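You operate a simulated robot arm through the tools that you are given. There is no shell and no other tool. Be economical: measure what you need, move in short steps, check, and stop when the job is done.

Carry out the task below with a simulated robot arm. There is one attempt and no reset: what you move stays moved.

TASK
Put the green clamp from the top of the cream bench on the pad there and the red clamp on the plate there.

It is judged by the outcome, as a careful person would: the job done as asked, and still so three seconds after it is handed in. It fails if anything else is knocked over, pushed out of place, dropped, spilled or broken.

THE ROBOT
A 7-joint arm with a two-finger parallel gripper, fixed in place. Base frame: the origin is at the foot of the arm, x ahead of it, y to its left, z up; the work surface is at about z = 0. Lengths are in mm, angles in degrees, forces in N, time in s.
With the tool pointing down near the work surface it reaches from about 240 to 620 mm from the base axis. Its first joint turns from -66.0 to 66.0 degrees. Payload 2.6 kg.
Tool frame: the origin (TCP) lies between the finger pads and is the grasp point; the fingertips stand 30 mm ahead of it; z points along the fingers, y is the line along which they close. The gripper opens to 94 mm. The fingers are 28 mm wide and 10 mm thick; the gripper's body (50 by 96 mm) begins 55 mm behind the TCP.
Orientation is told as [roll, pitch, yaw] about the base's x, y, z axes, in that order, counted from this pose: with the fingers straight down and closing along the base's y, the tool's x points along the base's -x, its y along +y and its z along -z.

THE INTERFACE
- The arm moves only by the tool apply_moves. Its argument "motion" is a list of rows, each a list of 6 numbers: the shift along the tool's x, y, z in mm, then the turn, a rotation vector about the tool's x, y, z in degrees. In form: [[x, y, z, ax, ay, az], ...]. A call has 1 to 10 rows; each row shifts and turns the commanded pose from where the row before left it, along the tool's axes as they then stand. "grip" is the opening, from 0 (shut) to 1 (fully open), set as the call begins (left out, the last holds). A row lasts 0.2 s, in which the tool goes at most 50 mm and 8.6 degrees; a call with a longer step from one row to the next is refused whole, and so is a gripper value outside its range. A pose out of reach is approached as far as the arm can. The call stops where the force on the tool passes 40 N (or 10 N more than at its start, if that is more) or the arm is blocked; 0.2 s more then pass. The fingers move at their own pace (about 72 mm/s each) and stop on an object; they squeeze with about 20 N. The grip force told is the motor's: it shows also when the fingers shut on nothing. Time passes only in rows, and 0.2 s behind the last, so rows that do not move let the fingers close. It gives the time, the measured TCP pose, the force on the tool (base axes), the opening and the grip force at its end, in the units of the frame above (readings bear some noise), and new pictures: "pictures" is both (left out), scene, wrist or none.
- Cameras (640 x 400 px; columns grow to the right, rows downward): "scene" is fixed at [21.5, 422.1, 564.2]; the picture's right is [-0.88, -0.48, 0.00], its down [-0.27, 0.49, -0.83] and it looks along [0.40, -0.72, -0.56] (base axes); focal length 363 px, centre (320, 200). "wrist" rides on the gripper at [-37, 0, -58] in the tool frame; the picture's right is [0.00, -1.00, 0.00], its down [0.97, 0.00, -0.24] and it looks along [0.24, 0.00, 0.97] (tool axes); focal length 218 px, centre (320, 200).
- point_at(camera, pixels): for up to 12 pixels [column, row] of the newest picture of that camera ("zoom" is the newest enlarged one), the place [x, y, z] in the base frame of the surface seen there, good to about 2 mm. No time passes.
- enlarge(camera, box): a new picture of the part [left, top, right, bottom] of that camera's present view, enlarged. No time passes.
- finish_job(): hands the job in; it is judged then, once.

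Work in short steps. Measure before you move; look again where a grasp or a placing could have gone wrong, and mend it. You have 60 turns and 120 pictures in all, the two below and enlarged ones among them. Open the gripper and draw the arm clear of the work before you hand the job in, unless the task says otherwise; then end with one line.

The tools are called after ">>>" as a command line: name --pt "numbers of a row" for each row, then --argument value for the rest, lists and objects as JSON in quotes. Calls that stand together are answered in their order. apply_moves: Moves the arm, as the interface text tells. Its arguments: {"type":"object","properties":{"motion":{"type":"array"},"grip":{"type":"number"},"pictures":{"type":"string","enum":["both","scene","wrist","none"]}},"required":["motion"]} The other tools are called the same way: point_at (camera, pixels) gives the place of the surface under pixels of a picture; enlarge (camera, box) takes an enlarged picture of a part of a camera's view; finish_job () hands the job in.

At the start:

```text
time: 0.0
tcp_pos: [328.4, -221.4, 272.4]
tool_rot: [0.0, 0.0, 0.0]
wrist_force: [-0.1, -0.2, 0.2]
grip_width: 94.2
grip_force: 0.2
```

scene: 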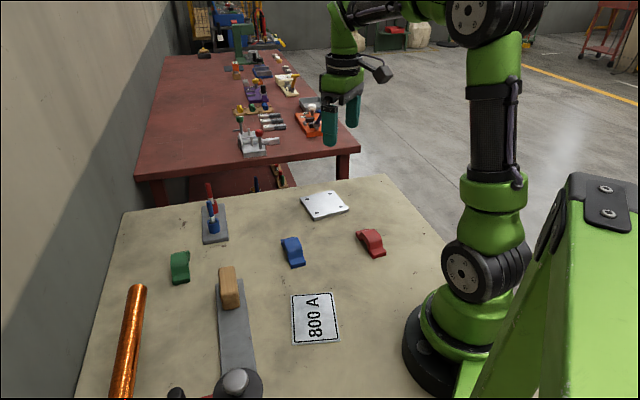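
wrist: 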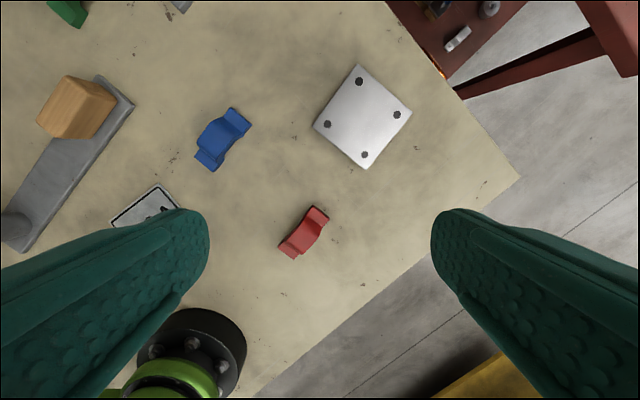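

I see green, blue and red clamps, a metal square with four holes and an "800 A" plaque. I'll enlarge to see what's the pad and what's the plate.

>>> enlarge --camera "scene" --box '[100, 170, 420, 370]'

>>> enlarge --camera "wrist" --box '[0, 0, 440, 275]'

>>> point_at --camera "scene" --pixels '[[180, 258], [179, 280], [372, 240], [325, 205], [316, 318], [292, 250], [215, 238], [212, 205], [229, 285], [240, 350], [302, 202], [347, 207]]'

```text
2.00 times, centred on (260, 270) of scene
```

zoom: 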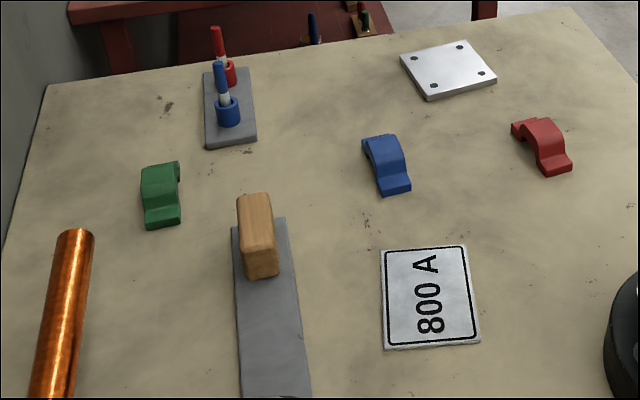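

```text
1.45 times, centred on (220, 138) of wrist
```

zoom: 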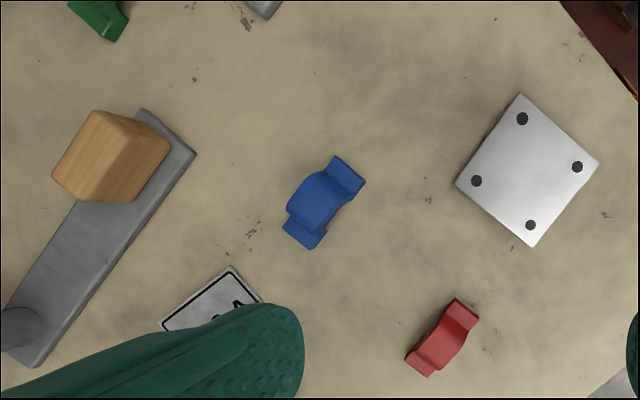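

```text
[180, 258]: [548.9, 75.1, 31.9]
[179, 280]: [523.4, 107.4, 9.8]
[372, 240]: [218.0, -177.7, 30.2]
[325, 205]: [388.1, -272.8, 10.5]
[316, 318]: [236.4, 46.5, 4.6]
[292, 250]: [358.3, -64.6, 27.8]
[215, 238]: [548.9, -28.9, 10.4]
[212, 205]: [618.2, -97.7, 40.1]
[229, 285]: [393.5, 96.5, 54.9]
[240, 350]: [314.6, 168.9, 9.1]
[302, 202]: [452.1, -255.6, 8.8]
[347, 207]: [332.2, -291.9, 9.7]
```

The drilled metal square and the "800 A" plaque are both candidates, so I'll raise the arm and move it over the bench to inspect them all before deciding.

>>> apply_moves --pt "0 0 -40 0 0 0" --pt "0 0 -40 0 0 0" --pt "-5 40 -10 0 0 0" --pt "-5 40 -10 0 0 0" --pt "-5 40 0 0 0 0" --pt "-5 40 0 0 0 0" --pt "-5 40 0 0 0 0" --pt "-5 40 0 0 0 0"

```text
time: 1.8
tcp_pos: [354.5, 20.6, 372.2]
tool_rot: [0.0, 0.1, -0.1]
wrist_force: [0.3, 0.2, 0.3]
grip_width: 94.1
grip_force: 0.2
```

scene: 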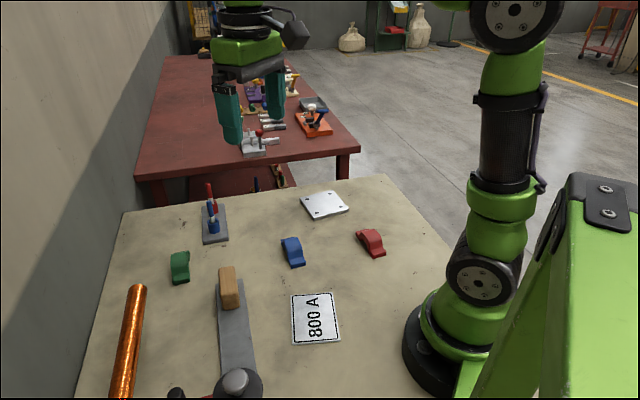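
wrist: 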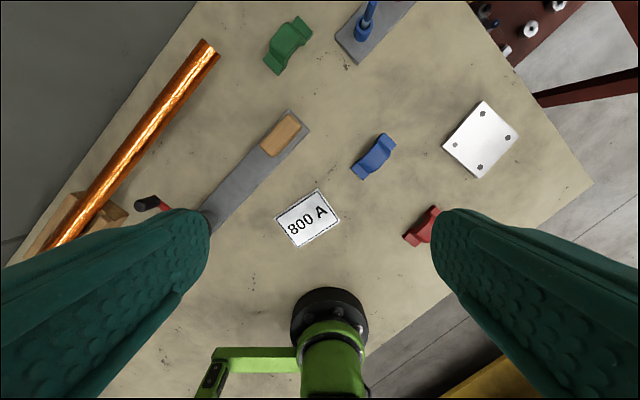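

>>> enlarge --camera "wrist" --box '[220, 80, 540, 280]'

>>> point_at --camera "zoom" --pixels '[[112, 265], [200, 215], [240, 280], [155, 332], [530, 45], [600, 110], [530, 195], [448, 130], [530, 120], [470, 65], [518, 173], [172, 272]]'

>>> enlarge --camera "scene" --box '[260, 180, 420, 280]'

>>> enlarge --camera "scene" --box '[240, 270, 400, 370]'

```text
2.00 times, centred on (380, 180) of wrist
```

zoom: 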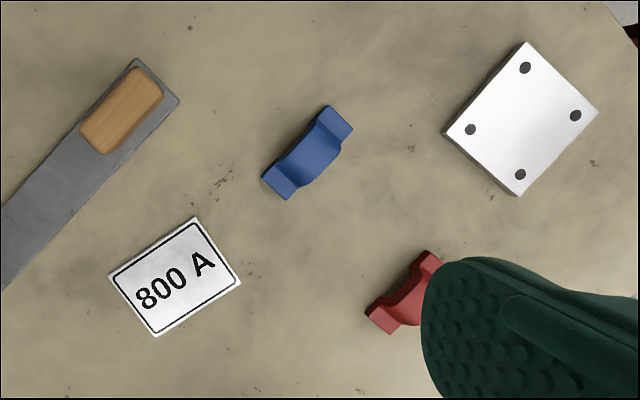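

```text
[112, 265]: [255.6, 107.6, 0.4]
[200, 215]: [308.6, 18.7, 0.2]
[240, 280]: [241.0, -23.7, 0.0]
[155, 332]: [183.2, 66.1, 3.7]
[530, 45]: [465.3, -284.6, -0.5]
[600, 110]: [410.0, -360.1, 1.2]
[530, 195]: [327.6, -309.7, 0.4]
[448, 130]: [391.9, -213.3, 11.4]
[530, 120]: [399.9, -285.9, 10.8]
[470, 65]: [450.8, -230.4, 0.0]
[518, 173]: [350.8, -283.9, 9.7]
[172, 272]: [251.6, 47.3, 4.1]
```

```text
4.00 times, centred on (340, 230) of scene
```

zoom: 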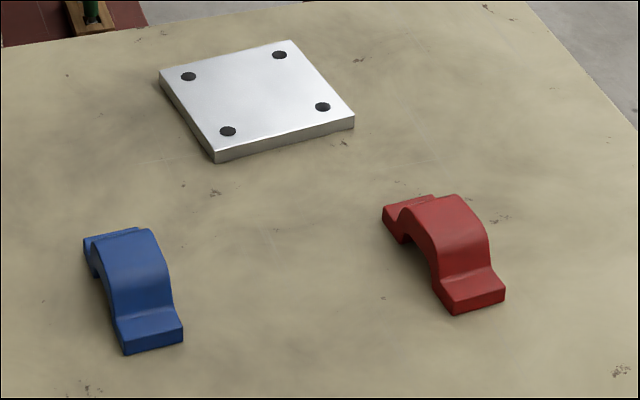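

```text
4.00 times, centred on (320, 320) of scene
```

zoom: 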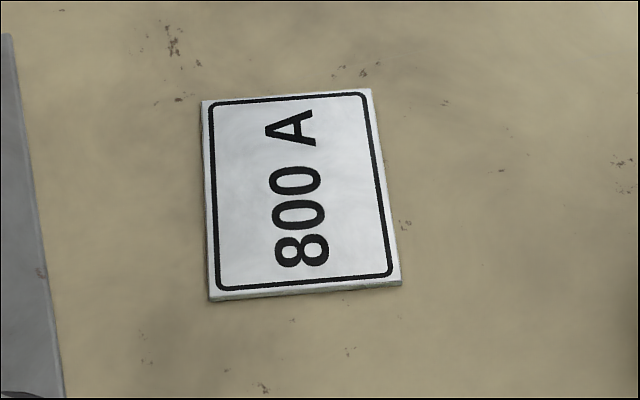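

I read it as the four-hole terminal pad = pad, and the "800 A" rating plate = plate. Now I'll measure the green clamp at wrist (287,45).

>>> enlarge --camera "wrist" --box '[240, 0, 340, 90]'

>>> enlarge --camera "scene" --box '[140, 230, 220, 300]'

```text
4.44 times, centred on (290, 45) of wrist
```

zoom: 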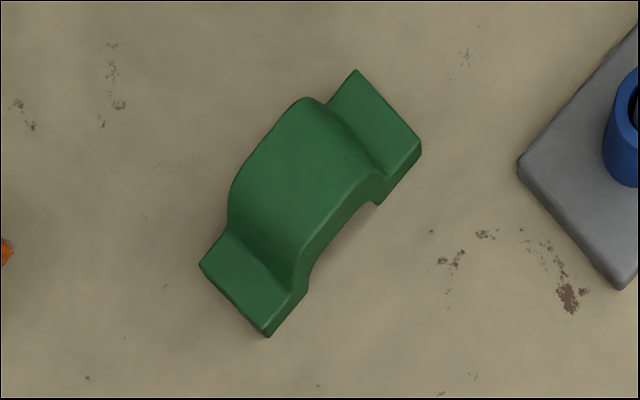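

```text
5.71 times, centred on (180, 265) of scene
```

zoom: 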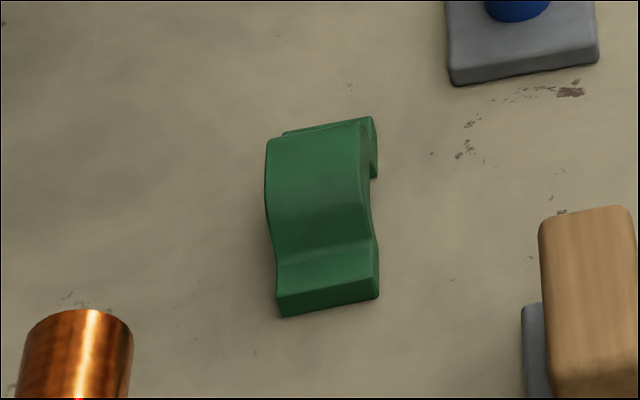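

>>> point_at --camera "zoom" --pixels '[[283, 296], [376, 277], [282, 268], [374, 252], [268, 140], [358, 124], [310, 160], [372, 120], [285, 131], [320, 285]]'

>>> point_at --camera "wrist" --pixels '[[320, 17], [334, 32], [286, 60], [300, 73], [310, 25], [326, 38], [308, 43]]'

```text
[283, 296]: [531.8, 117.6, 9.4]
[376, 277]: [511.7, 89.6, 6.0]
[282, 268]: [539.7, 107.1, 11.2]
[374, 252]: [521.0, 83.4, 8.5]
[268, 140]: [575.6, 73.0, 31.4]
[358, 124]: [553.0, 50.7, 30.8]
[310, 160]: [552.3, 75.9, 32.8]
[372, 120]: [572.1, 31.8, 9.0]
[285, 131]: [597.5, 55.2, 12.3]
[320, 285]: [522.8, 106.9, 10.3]
```

```text
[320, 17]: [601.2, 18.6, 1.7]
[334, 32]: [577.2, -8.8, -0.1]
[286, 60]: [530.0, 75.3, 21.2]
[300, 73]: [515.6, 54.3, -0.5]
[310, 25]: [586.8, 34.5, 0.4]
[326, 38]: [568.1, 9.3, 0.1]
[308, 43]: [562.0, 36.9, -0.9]
```

Green clamp's centre is about (553,73), long axis at about -43°, top at z 32. I go above it and yaw -43° for a close look.

>>> apply_moves --pt "-40 10.4 22 0 0 0" --pt "-40 10.4 22 0 0 0" --pt "-40 10.4 22 0 0 0" --pt "-40 10.4 22 0 0 0" --pt "-38 10.4 22 0 0 0" --pt "0 0 15 0 0 8.6" --pt "0 0 15 0 0 8.6" --pt "0 0 15 0 0 8.6" --pt "0 0 15 0 0 8.6" --pt "0 0 15 0 0 8.6"

```text
time: 4.0
tcp_pos: [554.1, 71.2, 187.8]
tool_rot: [0.0, 0.0, -43.1]
wrist_force: [-0.6, -1.0, 0.5]
grip_width: 93.9
grip_force: 0.1
```

scene: 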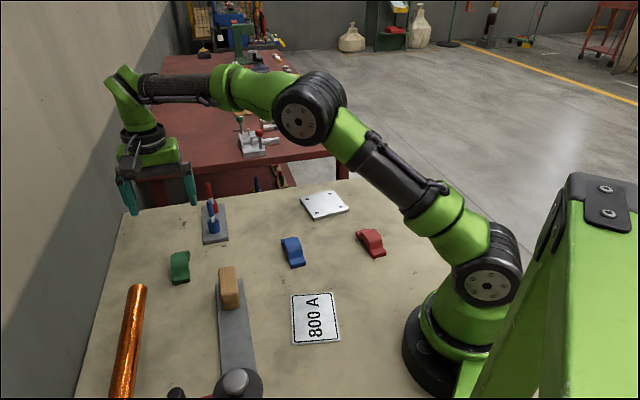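
wrist: 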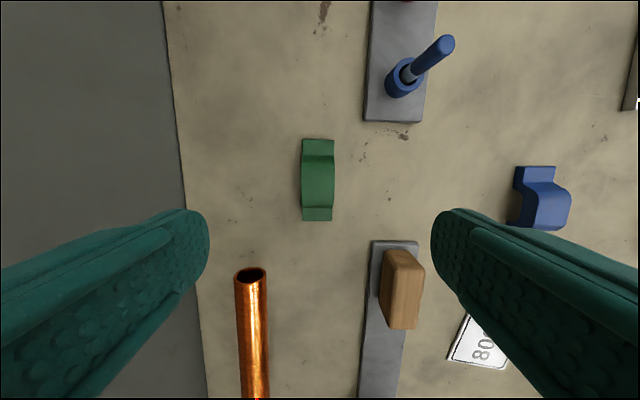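

The clamp is well aligned (column 318). Measure its ends in this view.

>>> point_at --camera "wrist" --pixels '[[304, 144], [331, 144], [304, 217], [329, 217], [318, 180], [318, 160], [318, 203], [251, 270], [403, 255], [395, 118]]'

```text
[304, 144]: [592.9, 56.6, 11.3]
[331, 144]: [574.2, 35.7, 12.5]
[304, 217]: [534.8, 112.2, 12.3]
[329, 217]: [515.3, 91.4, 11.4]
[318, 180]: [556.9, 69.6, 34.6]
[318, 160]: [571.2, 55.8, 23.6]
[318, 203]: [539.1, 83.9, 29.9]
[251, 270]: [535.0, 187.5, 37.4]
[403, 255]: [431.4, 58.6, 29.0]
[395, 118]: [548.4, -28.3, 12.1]
```

Centre (554,74), axis -43.6°. Correct by 2 mm and descend to TCP z≈36.

>>> apply_moves --pt "1.8 2.2 40 0 0 0.5" --pt "0 0 40 0 0 0" --pt "0 0 35 0 0 0" --pt "0 0 20 0 0 0" --pt "0 0 10 0 0 0" --pt "0 0 7 0 0 0"

```text
time: 5.4
tcp_pos: [554.2, 72.2, 36.0]
tool_rot: [0.0, 0.1, -43.5]
wrist_force: [0.0, -0.3, -0.4]
grip_width: 94.0
grip_force: 0.1
```

scene: 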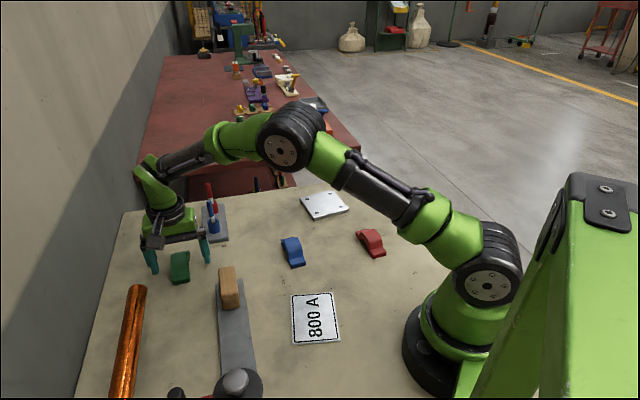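
wrist: 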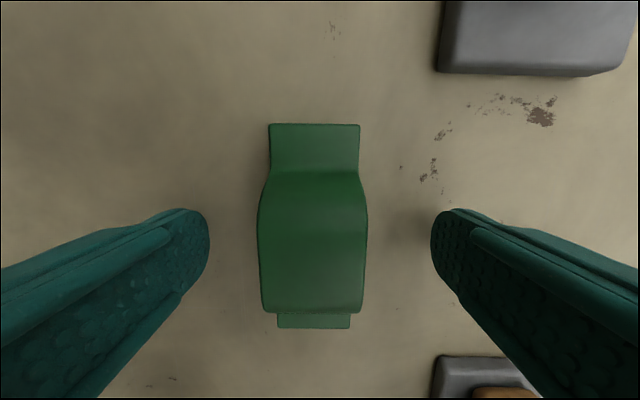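

Clamp sits between the fingers, slightly left; shift 2 mm and close.

>>> apply_moves --pt "0 2 1.5 0 0 0" --pictures "none"

>>> apply_moves --grip 0 --pt "0 0 0 0 0 0" --pt "0 0 0 0 0 0" --pt "0 0 0 0 0 0" --pt "0 0 0 0 0 0" --pictures "wrist"

```text
time: 5.8
tcp_pos: [556.1, 74.0, 34.8]
tool_rot: [0.1, 0.0, -43.4]
wrist_force: [-0.5, -0.9, 0.5]
grip_width: 94.1
grip_force: 0.0
```

```text
time: 6.8
tcp_pos: [556.1, 72.6, 34.6]
tool_rot: [0.0, 0.0, -43.5]
wrist_force: [1.4, -0.2, -1.3]
grip_width: 38.3
grip_force: 20.6
```

wrist: 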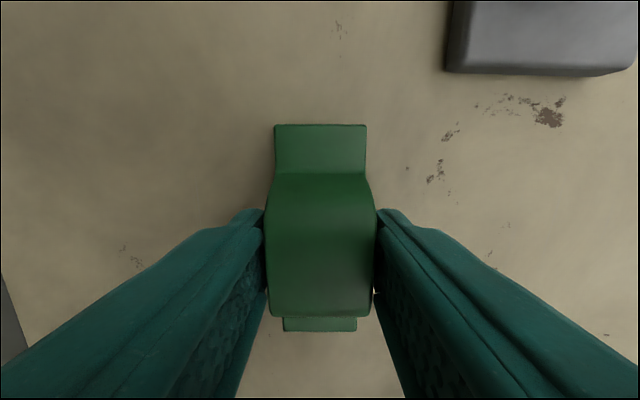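

Held at 38 mm, 20 N. Lift.

>>> apply_moves --pt "0 0 -15 0 0 0" --pt "0 0 -30 0 0 0" --pt "0 0 -40 0 0 0" --pt "0 0 -40 0 0 0" --pt "0 0 -40 0 0 0"

>>> enlarge --camera "scene" --box '[290, 180, 360, 224]'

>>> point_at --camera "zoom" --pixels '[[115, 200], [420, 105], [225, 340], [520, 230], [325, 215]]'

```text
time: 8.0
tcp_pos: [554.5, 74.0, 198.4]
tool_rot: [0.0, 0.1, -43.5]
wrist_force: [-0.9, 0.4, -1.2]
grip_width: 38.4
grip_force: 19.9
```

scene: 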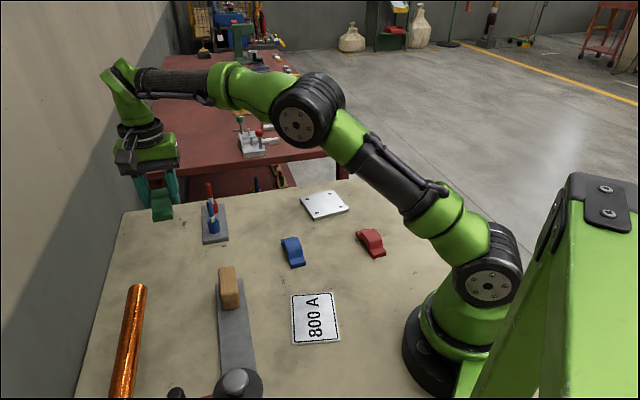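
wrist: 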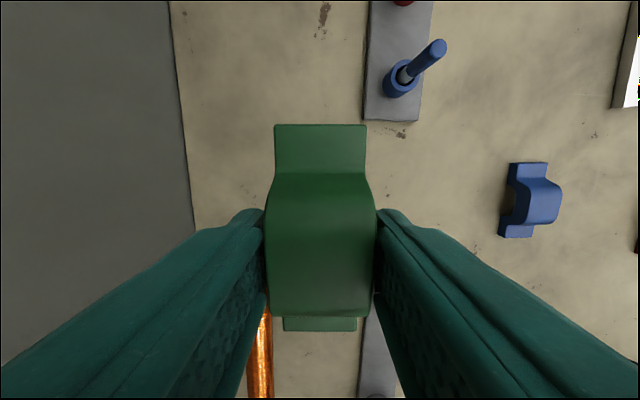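

```text
9.09 times, centred on (325, 202) of scene
```

zoom: 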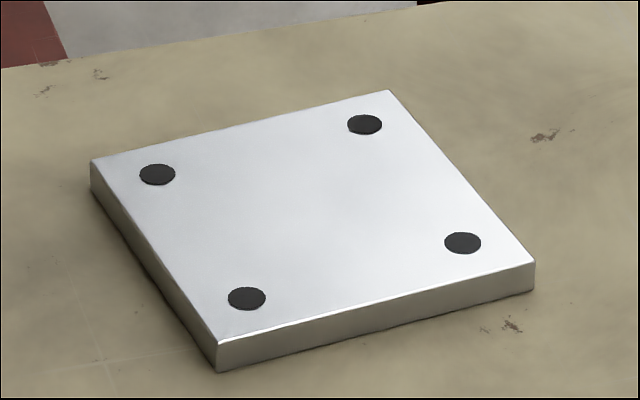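

```text
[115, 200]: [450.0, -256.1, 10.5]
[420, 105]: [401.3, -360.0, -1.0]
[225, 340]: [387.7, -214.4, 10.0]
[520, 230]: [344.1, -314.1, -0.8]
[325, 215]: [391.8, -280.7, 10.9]
```

>>> point_at --camera "zoom" --pixels '[[157, 174], [364, 124], [462, 243], [247, 298], [98, 166], [387, 97], [526, 262], [220, 332]]'

```text
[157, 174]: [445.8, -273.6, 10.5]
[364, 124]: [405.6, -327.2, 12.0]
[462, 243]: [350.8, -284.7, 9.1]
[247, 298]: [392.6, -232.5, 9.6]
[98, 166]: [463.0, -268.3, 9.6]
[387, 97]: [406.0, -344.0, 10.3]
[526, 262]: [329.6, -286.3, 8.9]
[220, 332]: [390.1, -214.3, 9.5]
```

Pad centre is about (397,-279), top z≈10, edges at -36.5°. Carry the clamp there at height.

>>> apply_moves --pt "-16.2 -45.4 0 0 0 0" --pt "-16.2 -45.4 0 0 0 0" --pt "-16.2 -45.4 0 0 0 0" --pt "-16.2 -45.4 0 0 0 0" --pt "-16.2 -45.4 0 0 0 0" --pt "-16.2 -45.4 0 0 0 0" --pt "-16.2 -45.4 0 0 0 0" --pt "-16.2 -45.4 0 0 0 0" --pt "0 0 30 0 0 -7" --pt "0 0 30 0 0 0"

```text
time: 10.2
tcp_pos: [400.5, -275.7, 139.9]
tool_rot: [0.0, 0.0, -36.5]
wrist_force: [-0.1, 0.1, -2.0]
grip_width: 38.3
grip_force: 20.3
```

scene: 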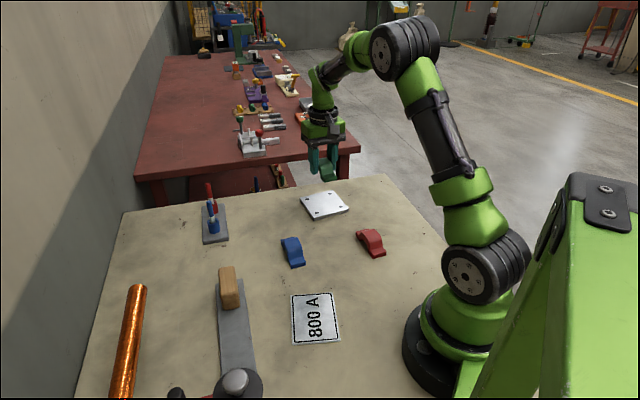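
wrist: 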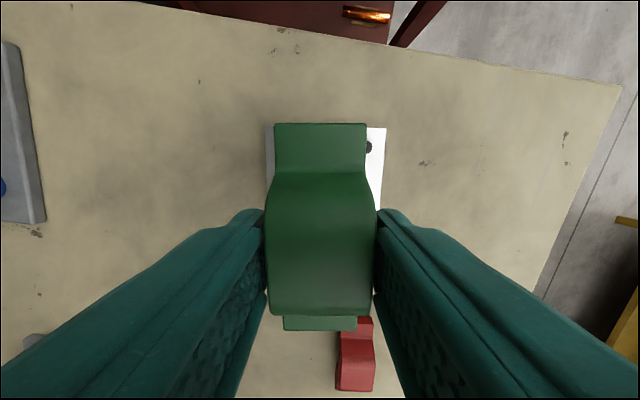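

Fine-correct by about 4.5 mm and lower to just above the pad.

>>> apply_moves --pt "-1.3 -4.3 30 0 0 0" --pt "0 0 35 0 0 0" --pt "0 0 18 0 0 0" --pt "0 0 7 0 0 0"

```text
time: 11.2
tcp_pos: [399.3, -280.9, 48.3]
tool_rot: [0.0, 0.0, -36.5]
wrist_force: [-0.5, -0.9, -3.7]
grip_width: 38.2
grip_force: 20.3
```

scene: 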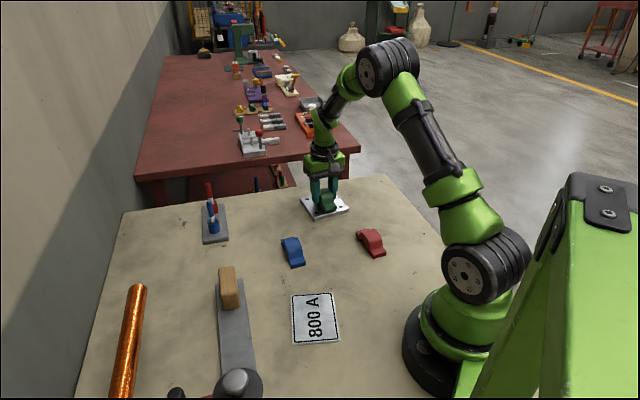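
wrist: 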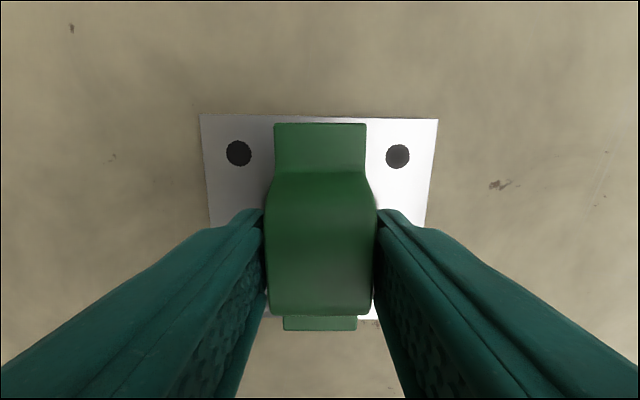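

Check the overhang of the clamp's near end (row 330 vs pad edge row 318).

>>> point_at --camera "wrist" --pixels '[[320, 118], [320, 128], [320, 327], [368, 317], [272, 316], [320, 322], [290, 327], [350, 327]]'

>>> enlarge --camera "scene" --box '[290, 175, 360, 224]'

```text
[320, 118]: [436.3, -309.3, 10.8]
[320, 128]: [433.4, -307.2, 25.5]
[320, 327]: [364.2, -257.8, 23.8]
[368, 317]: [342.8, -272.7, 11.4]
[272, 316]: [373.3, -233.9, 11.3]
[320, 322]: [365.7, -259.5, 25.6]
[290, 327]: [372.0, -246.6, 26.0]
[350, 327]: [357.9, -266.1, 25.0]
```

```text
8.16 times, centred on (325, 200) of scene
```

zoom: 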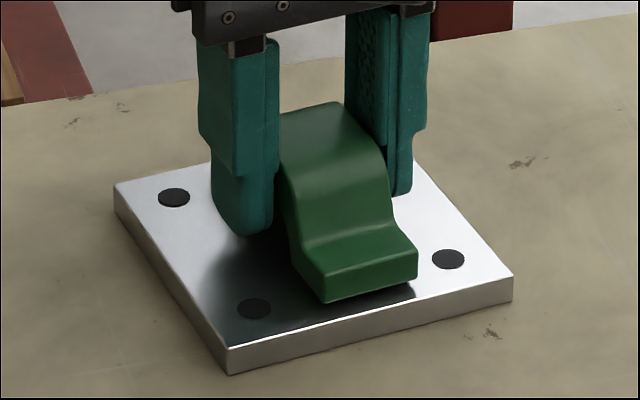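

Clamp lies within the pad, ~3 mm above it. Lower gently to contact.

>>> apply_moves --pt "0 0 1.5 0 0 0" --pt "0 0 1 0 0 0" --pt "0 0 0 0 0 0" --pictures "none"

```text
time: 12.0
tcp_pos: [398.7, -280.9, 47.1]
tool_rot: [0.0, 0.0, -36.6]
wrist_force: [-0.6, 0.5, -2.2]
grip_width: 38.0
grip_force: 19.7
```

>>> apply_moves --pt "0 0 1 0 0 0" --pt "0 0 0 0 0 0" --pictures "none"

>>> enlarge --camera "scene" --box '[290, 175, 360, 224]'

```text
time: 12.6
tcp_pos: [399.1, -280.8, 45.5]
tool_rot: [-0.1, -0.1, -36.5]
wrist_force: [-0.6, 0.6, 7.1]
grip_width: 38.3
grip_force: 20.1
```

```text
8.16 times, centred on (325, 200) of scene
```

zoom: 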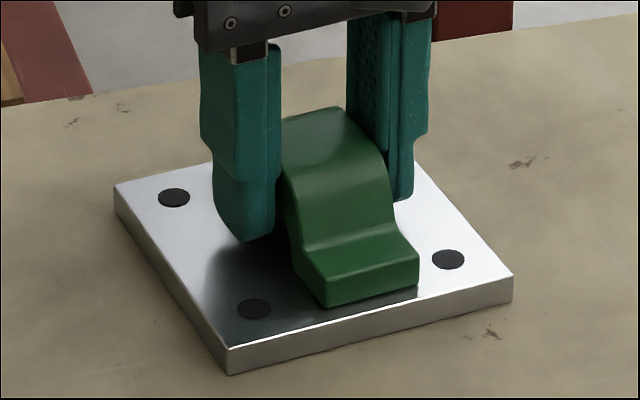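

Contact (force up to +7 N). Release, wait, and rise.

>>> apply_moves --grip 0.75 --pt "0 0 0 0 0 0" --pt "0 0 0 0 0 0" --pt "0 0 0 0 0 0" --pt "0 0 -10 0 0 0" --pt "0 0 -30 0 0 0" --pt "0 0 -40 0 0 0" --pt "0 0 -40 0 0 0" --pt "0 0 -40 0 0 0"

>>> enlarge --camera "scene" --box '[290, 180, 400, 264]'

```text
time: 14.4
tcp_pos: [398.6, -281.0, 205.3]
tool_rot: [0.0, 0.0, -36.4]
wrist_force: [0.1, -0.5, -0.4]
grip_width: 70.5
grip_force: 0.0
```

scene: 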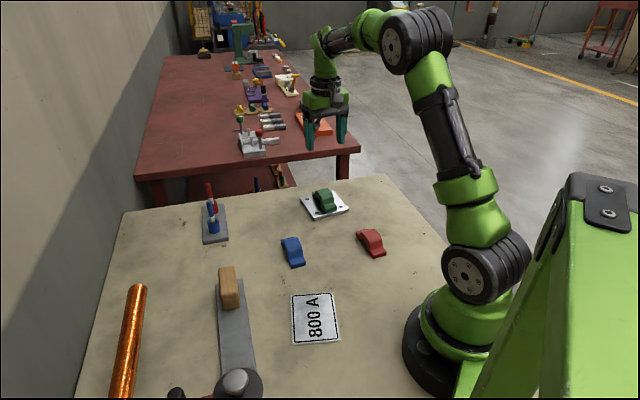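
wrist: 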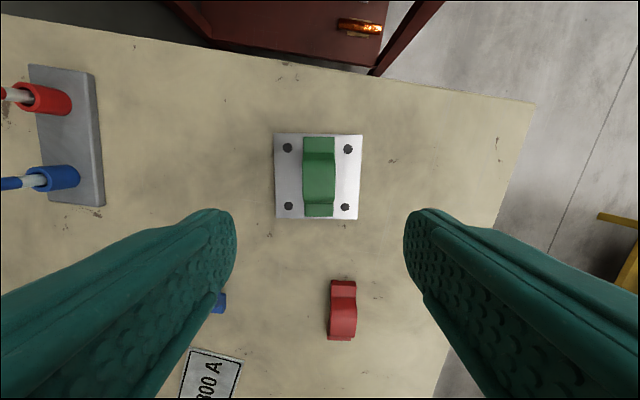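

```text
4.76 times, centred on (345, 222) of scene
```

zoom: 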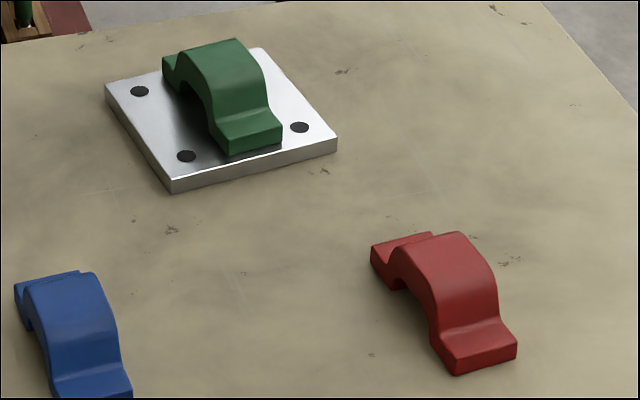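

Green sits squarely on the pad. Now measure the red clamp in the wrist view (342,310) and scene.

>>> point_at --camera "wrist" --pixels '[[332, 283], [354, 283], [330, 338], [352, 338], [343, 312]]'

>>> point_at --camera "zoom" --pixels '[[374, 246], [432, 234], [453, 358], [514, 344], [438, 280], [402, 243], [480, 338]]'

```text
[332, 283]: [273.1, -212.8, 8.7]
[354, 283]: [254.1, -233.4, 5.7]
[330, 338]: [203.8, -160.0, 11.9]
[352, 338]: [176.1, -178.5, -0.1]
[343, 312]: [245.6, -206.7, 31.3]
```

```text
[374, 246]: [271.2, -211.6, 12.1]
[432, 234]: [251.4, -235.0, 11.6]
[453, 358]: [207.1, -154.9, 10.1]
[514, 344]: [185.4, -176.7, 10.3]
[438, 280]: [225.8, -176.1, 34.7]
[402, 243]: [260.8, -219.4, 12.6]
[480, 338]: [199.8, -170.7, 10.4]
```

Red centre ≈(229,-194.5), axis -41.6°. Move above it and align, opening fully.

>>> apply_moves --grip 1 --pt "37.6 -6.3 0 0 0 0" --pt "37.6 -6.3 0 0 0 0" --pt "37.6 -6.3 10 0 0 0" --pt "37.6 -6.3 10 0 0 0" --pt "37.4 -6.2 10 0 0 0" --pt "0 0 30 0 0 5.1"

```text
time: 15.8
tcp_pos: [225.1, -195.2, 145.8]
tool_rot: [-0.1, 0.1, -41.6]
wrist_force: [-0.7, 0.8, -0.8]
grip_width: 94.1
grip_force: 0.0
```

scene: 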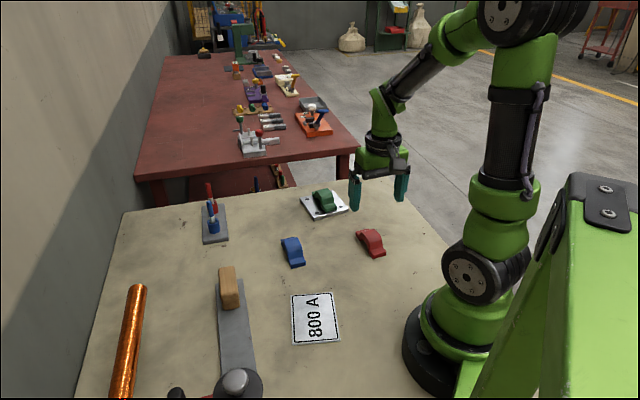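
wrist: 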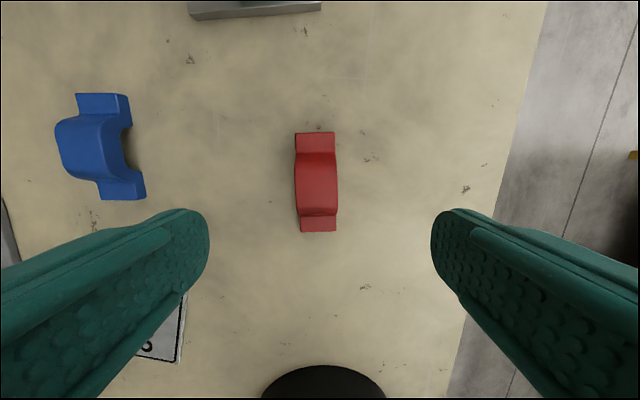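

>>> apply_moves --pt "-2.5 3.1 35 0 0 0" --pt "0 0 35 0 0 0" --pt "0 0 25 0 0 0" --pt "0 0 10 0 0 0" --pt "0 0 5 0 0 0" --pictures "wrist"

```text
time: 17.0
tcp_pos: [233.1, -197.0, 35.7]
tool_rot: [0.1, 0.0, -41.6]
wrist_force: [0.8, 0.7, -0.3]
grip_width: 93.9
grip_force: 0.0
```

wrist: 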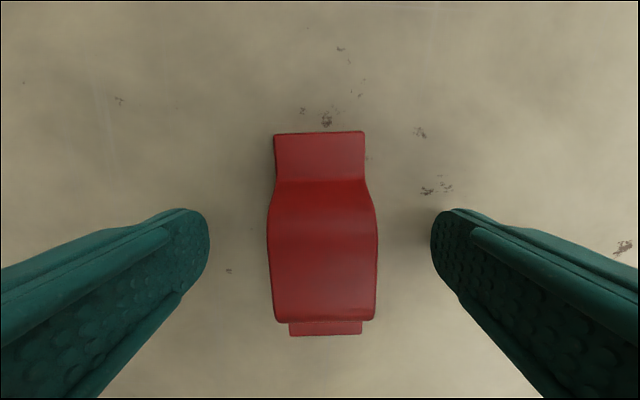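

Laterally centred; shift 4 mm along tool x, and close.

>>> apply_moves --pt "4.2 0 1 0 0 0" --pictures "none"

>>> apply_moves --grip 0 --pt "0 0 0 0 0 0" --pt "0 0 0 0 0 0" --pt "0 0 0 0 0 0" --pt "0 0 0 0 0 0" --pictures "wrist"

>>> enlarge --camera "scene" --box '[280, 280, 350, 350]'

>>> point_at --camera "scene" --pixels '[[293, 296], [331, 293], [338, 340], [294, 343], [315, 318]]'

```text
time: 17.4
tcp_pos: [229.7, -193.1, 34.8]
tool_rot: [-0.1, 0.1, -41.6]
wrist_force: [-0.6, -0.1, -0.2]
grip_width: 94.0
grip_force: 0.1
```

```text
time: 18.4
tcp_pos: [228.6, -192.5, 33.8]
tool_rot: [0.0, 0.1, -41.6]
wrist_force: [-0.1, -0.5, 1.8]
grip_width: 38.1
grip_force: 19.7
```

wrist: 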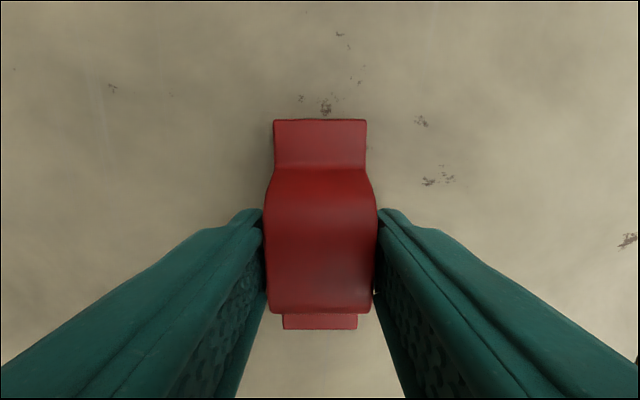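

```text
5.71 times, centred on (315, 315) of scene
```

zoom: 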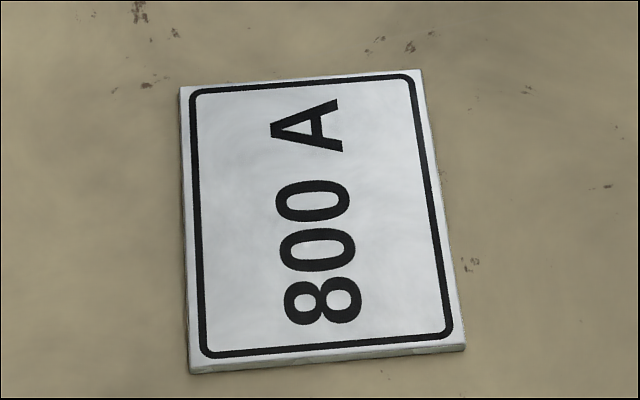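

```text
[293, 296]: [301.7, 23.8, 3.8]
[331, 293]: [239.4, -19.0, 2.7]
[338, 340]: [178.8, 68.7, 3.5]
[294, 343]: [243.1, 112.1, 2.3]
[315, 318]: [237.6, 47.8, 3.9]
```

Red is gripped (38 mm). Rating plate centre ≈(241,46), long axis -56.4°, top z≈4. Lift, then carry via (300,-70).

>>> apply_moves --pt "0 0 -15 0 0 0" --pt "0 0 -30 0 0 0" --pt "0 0 -40 0 0 0" --pt "0 0 -40 0 0 0" --pt "9.5 46.4 0 0 0 0" --pt "9.5 46.4 0 0 0 0" --pt "9.5 46.4 0 0 0 0" --pictures "none"

>>> apply_moves --pt "39.4 16.3 0 0 0 0" --pt "39.4 16.3 0 0 0 0" --pt "39.4 16.3 0 0 0 0" --pt "0 0 15 0 0 7.4" --pt "0 0 15 0 0 7.4" --pt "0 0 0 0 0 0"

```text
time: 20.0
tcp_pos: [301.5, -69.4, 161.6]
tool_rot: [0.0, 0.0, -41.6]
wrist_force: [0.2, -0.1, -1.9]
grip_width: 38.4
grip_force: 19.7
```

```text
time: 21.4
tcp_pos: [245.1, 47.5, 130.4]
tool_rot: [0.0, -0.1, -56.5]
wrist_force: [0.9, -0.4, -2.4]
grip_width: 38.4
grip_force: 19.8
```

scene: 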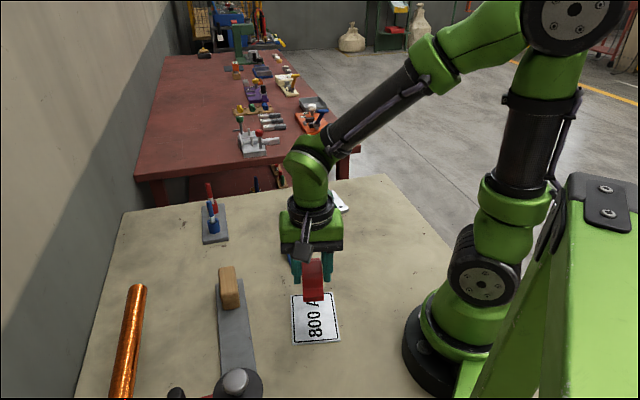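
wrist: 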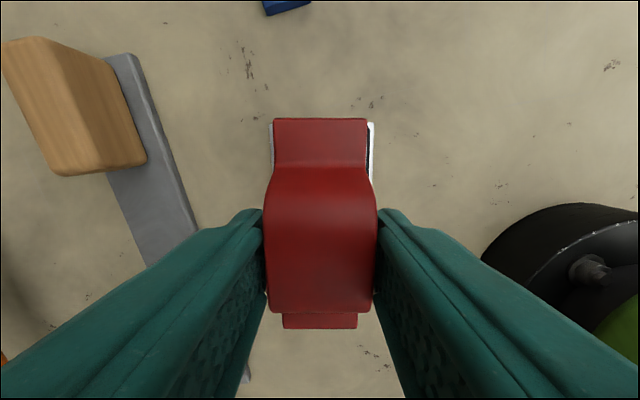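

Aligned over the plate. Lower to ~3 mm above it.

>>> apply_moves --pt "0 0 35 0 0 0" --pt "0 0 30 0 0 0" --pt "0 0 17 0 0 0" --pt "0 0 6 0 0 0" --pt "0 0 0 0 0 0"

>>> enlarge --camera "scene" --box '[260, 260, 370, 350]'

```text
time: 22.6
tcp_pos: [247.1, 47.8, 41.8]
tool_rot: [0.0, 0.0, -56.3]
wrist_force: [-1.0, -0.3, -2.3]
grip_width: 38.2
grip_force: 20.3
```

scene: 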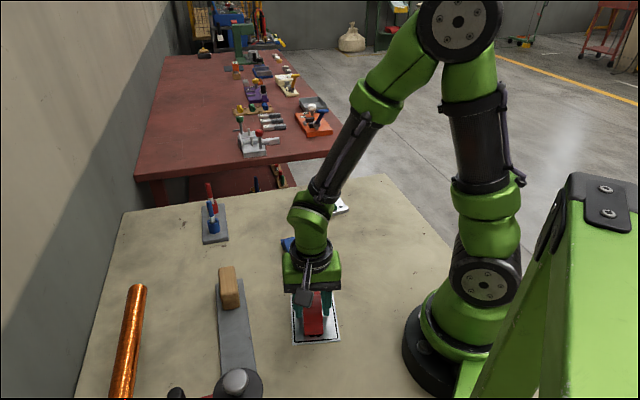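
wrist: 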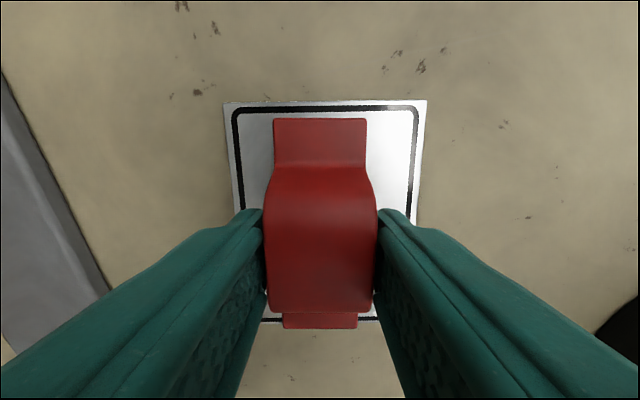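

```text
4.44 times, centred on (315, 305) of scene
```

zoom: 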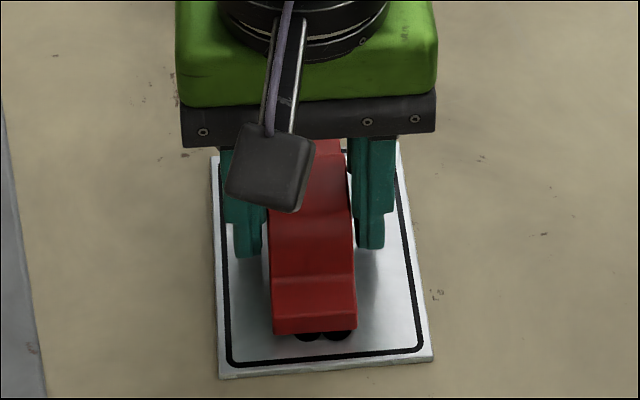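

Inside the plate outline. Lower gently.

>>> apply_moves --pt "0 0 1.5 0 0 0" --pt "0 0 1 0 0 0" --pt "0 0 0 0 0 0" --pictures "none"

```text
time: 23.4
tcp_pos: [246.2, 47.5, 39.1]
tool_rot: [0.0, 0.0, -56.4]
wrist_force: [-0.2, -0.3, -1.9]
grip_width: 38.3
grip_force: 20.2
```

>>> apply_moves --pt "0 0 1 0 0 0" --pt "0 0 0 0 0 0" --pictures "none"

```text
time: 24.0
tcp_pos: [246.1, 46.7, 39.0]
tool_rot: [0.0, 0.0, -56.4]
wrist_force: [-4.7, -4.1, 14.5]
grip_width: 38.3
grip_force: 19.7
```

Contact made. Back off a hair, release, and rise (up and slightly outward after clearing).

>>> apply_moves --pt "0 0 -0.5 0 0 0" --pictures "none"

>>> apply_moves --grip 0.75 --pt "0 0 0 0 0 0" --pt "0 0 0 0 0 0" --pt "0 0 0 0 0 0" --pt "0 0 -10 0 0 0" --pt "0 0 -30 0 0 0" --pt "0 0 -40 0 0 0" --pt "0 0 -40 0 0 0" --pt "-30 0 -40 0 0 0" --pt "-40 -10 -20 0 0 0" --pt "-45 -10 0 0 0 0"

>>> enlarge --camera "scene" --box '[260, 180, 420, 350]'

```text
time: 24.4
tcp_pos: [245.4, 46.7, 38.6]
tool_rot: [-0.1, 0.0, -56.3]
wrist_force: [-0.5, 0.4, -2.8]
grip_width: 38.0
grip_force: 19.8
```

```text
time: 26.6
tcp_pos: [294.4, -60.3, 220.3]
tool_rot: [0.0, 0.0, -56.3]
wrist_force: [0.2, 0.0, 0.6]
grip_width: 70.5
grip_force: 0.1
```

scene: 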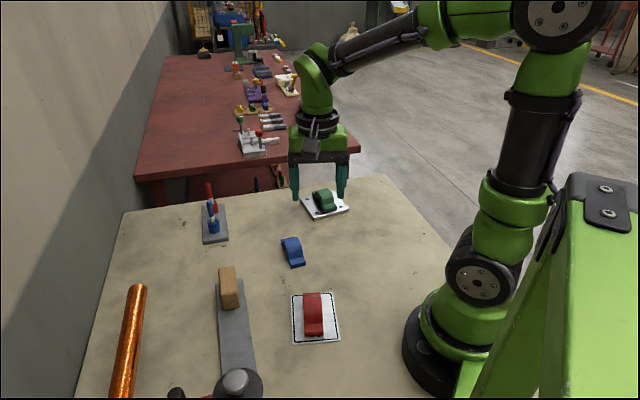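
wrist: 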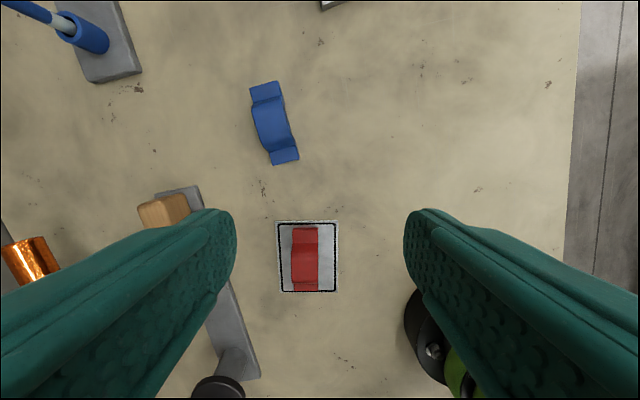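

```text
2.35 times, centred on (340, 265) of scene
```

zoom: 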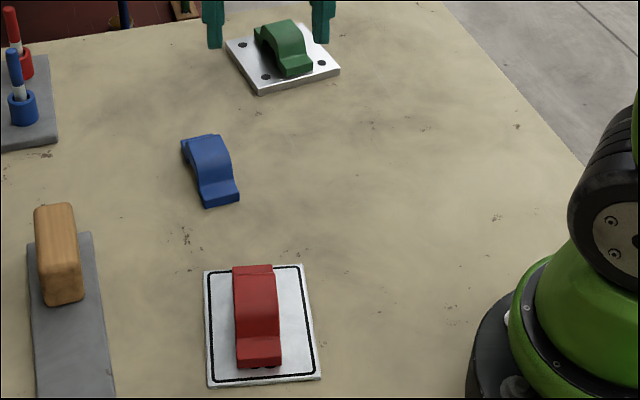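

Both clamps rest flat within their targets, nothing else has moved, and the gripper is open and clear. I'm handing in.

>>> finish_job

```text
The job is handed in.
```

The green clamp is on the four-hole metal pad and the red clamp is on the "800 A" plate; I took the drilled square as the pad and the "800 A" plaque as the plate, since the task did not say which was which.
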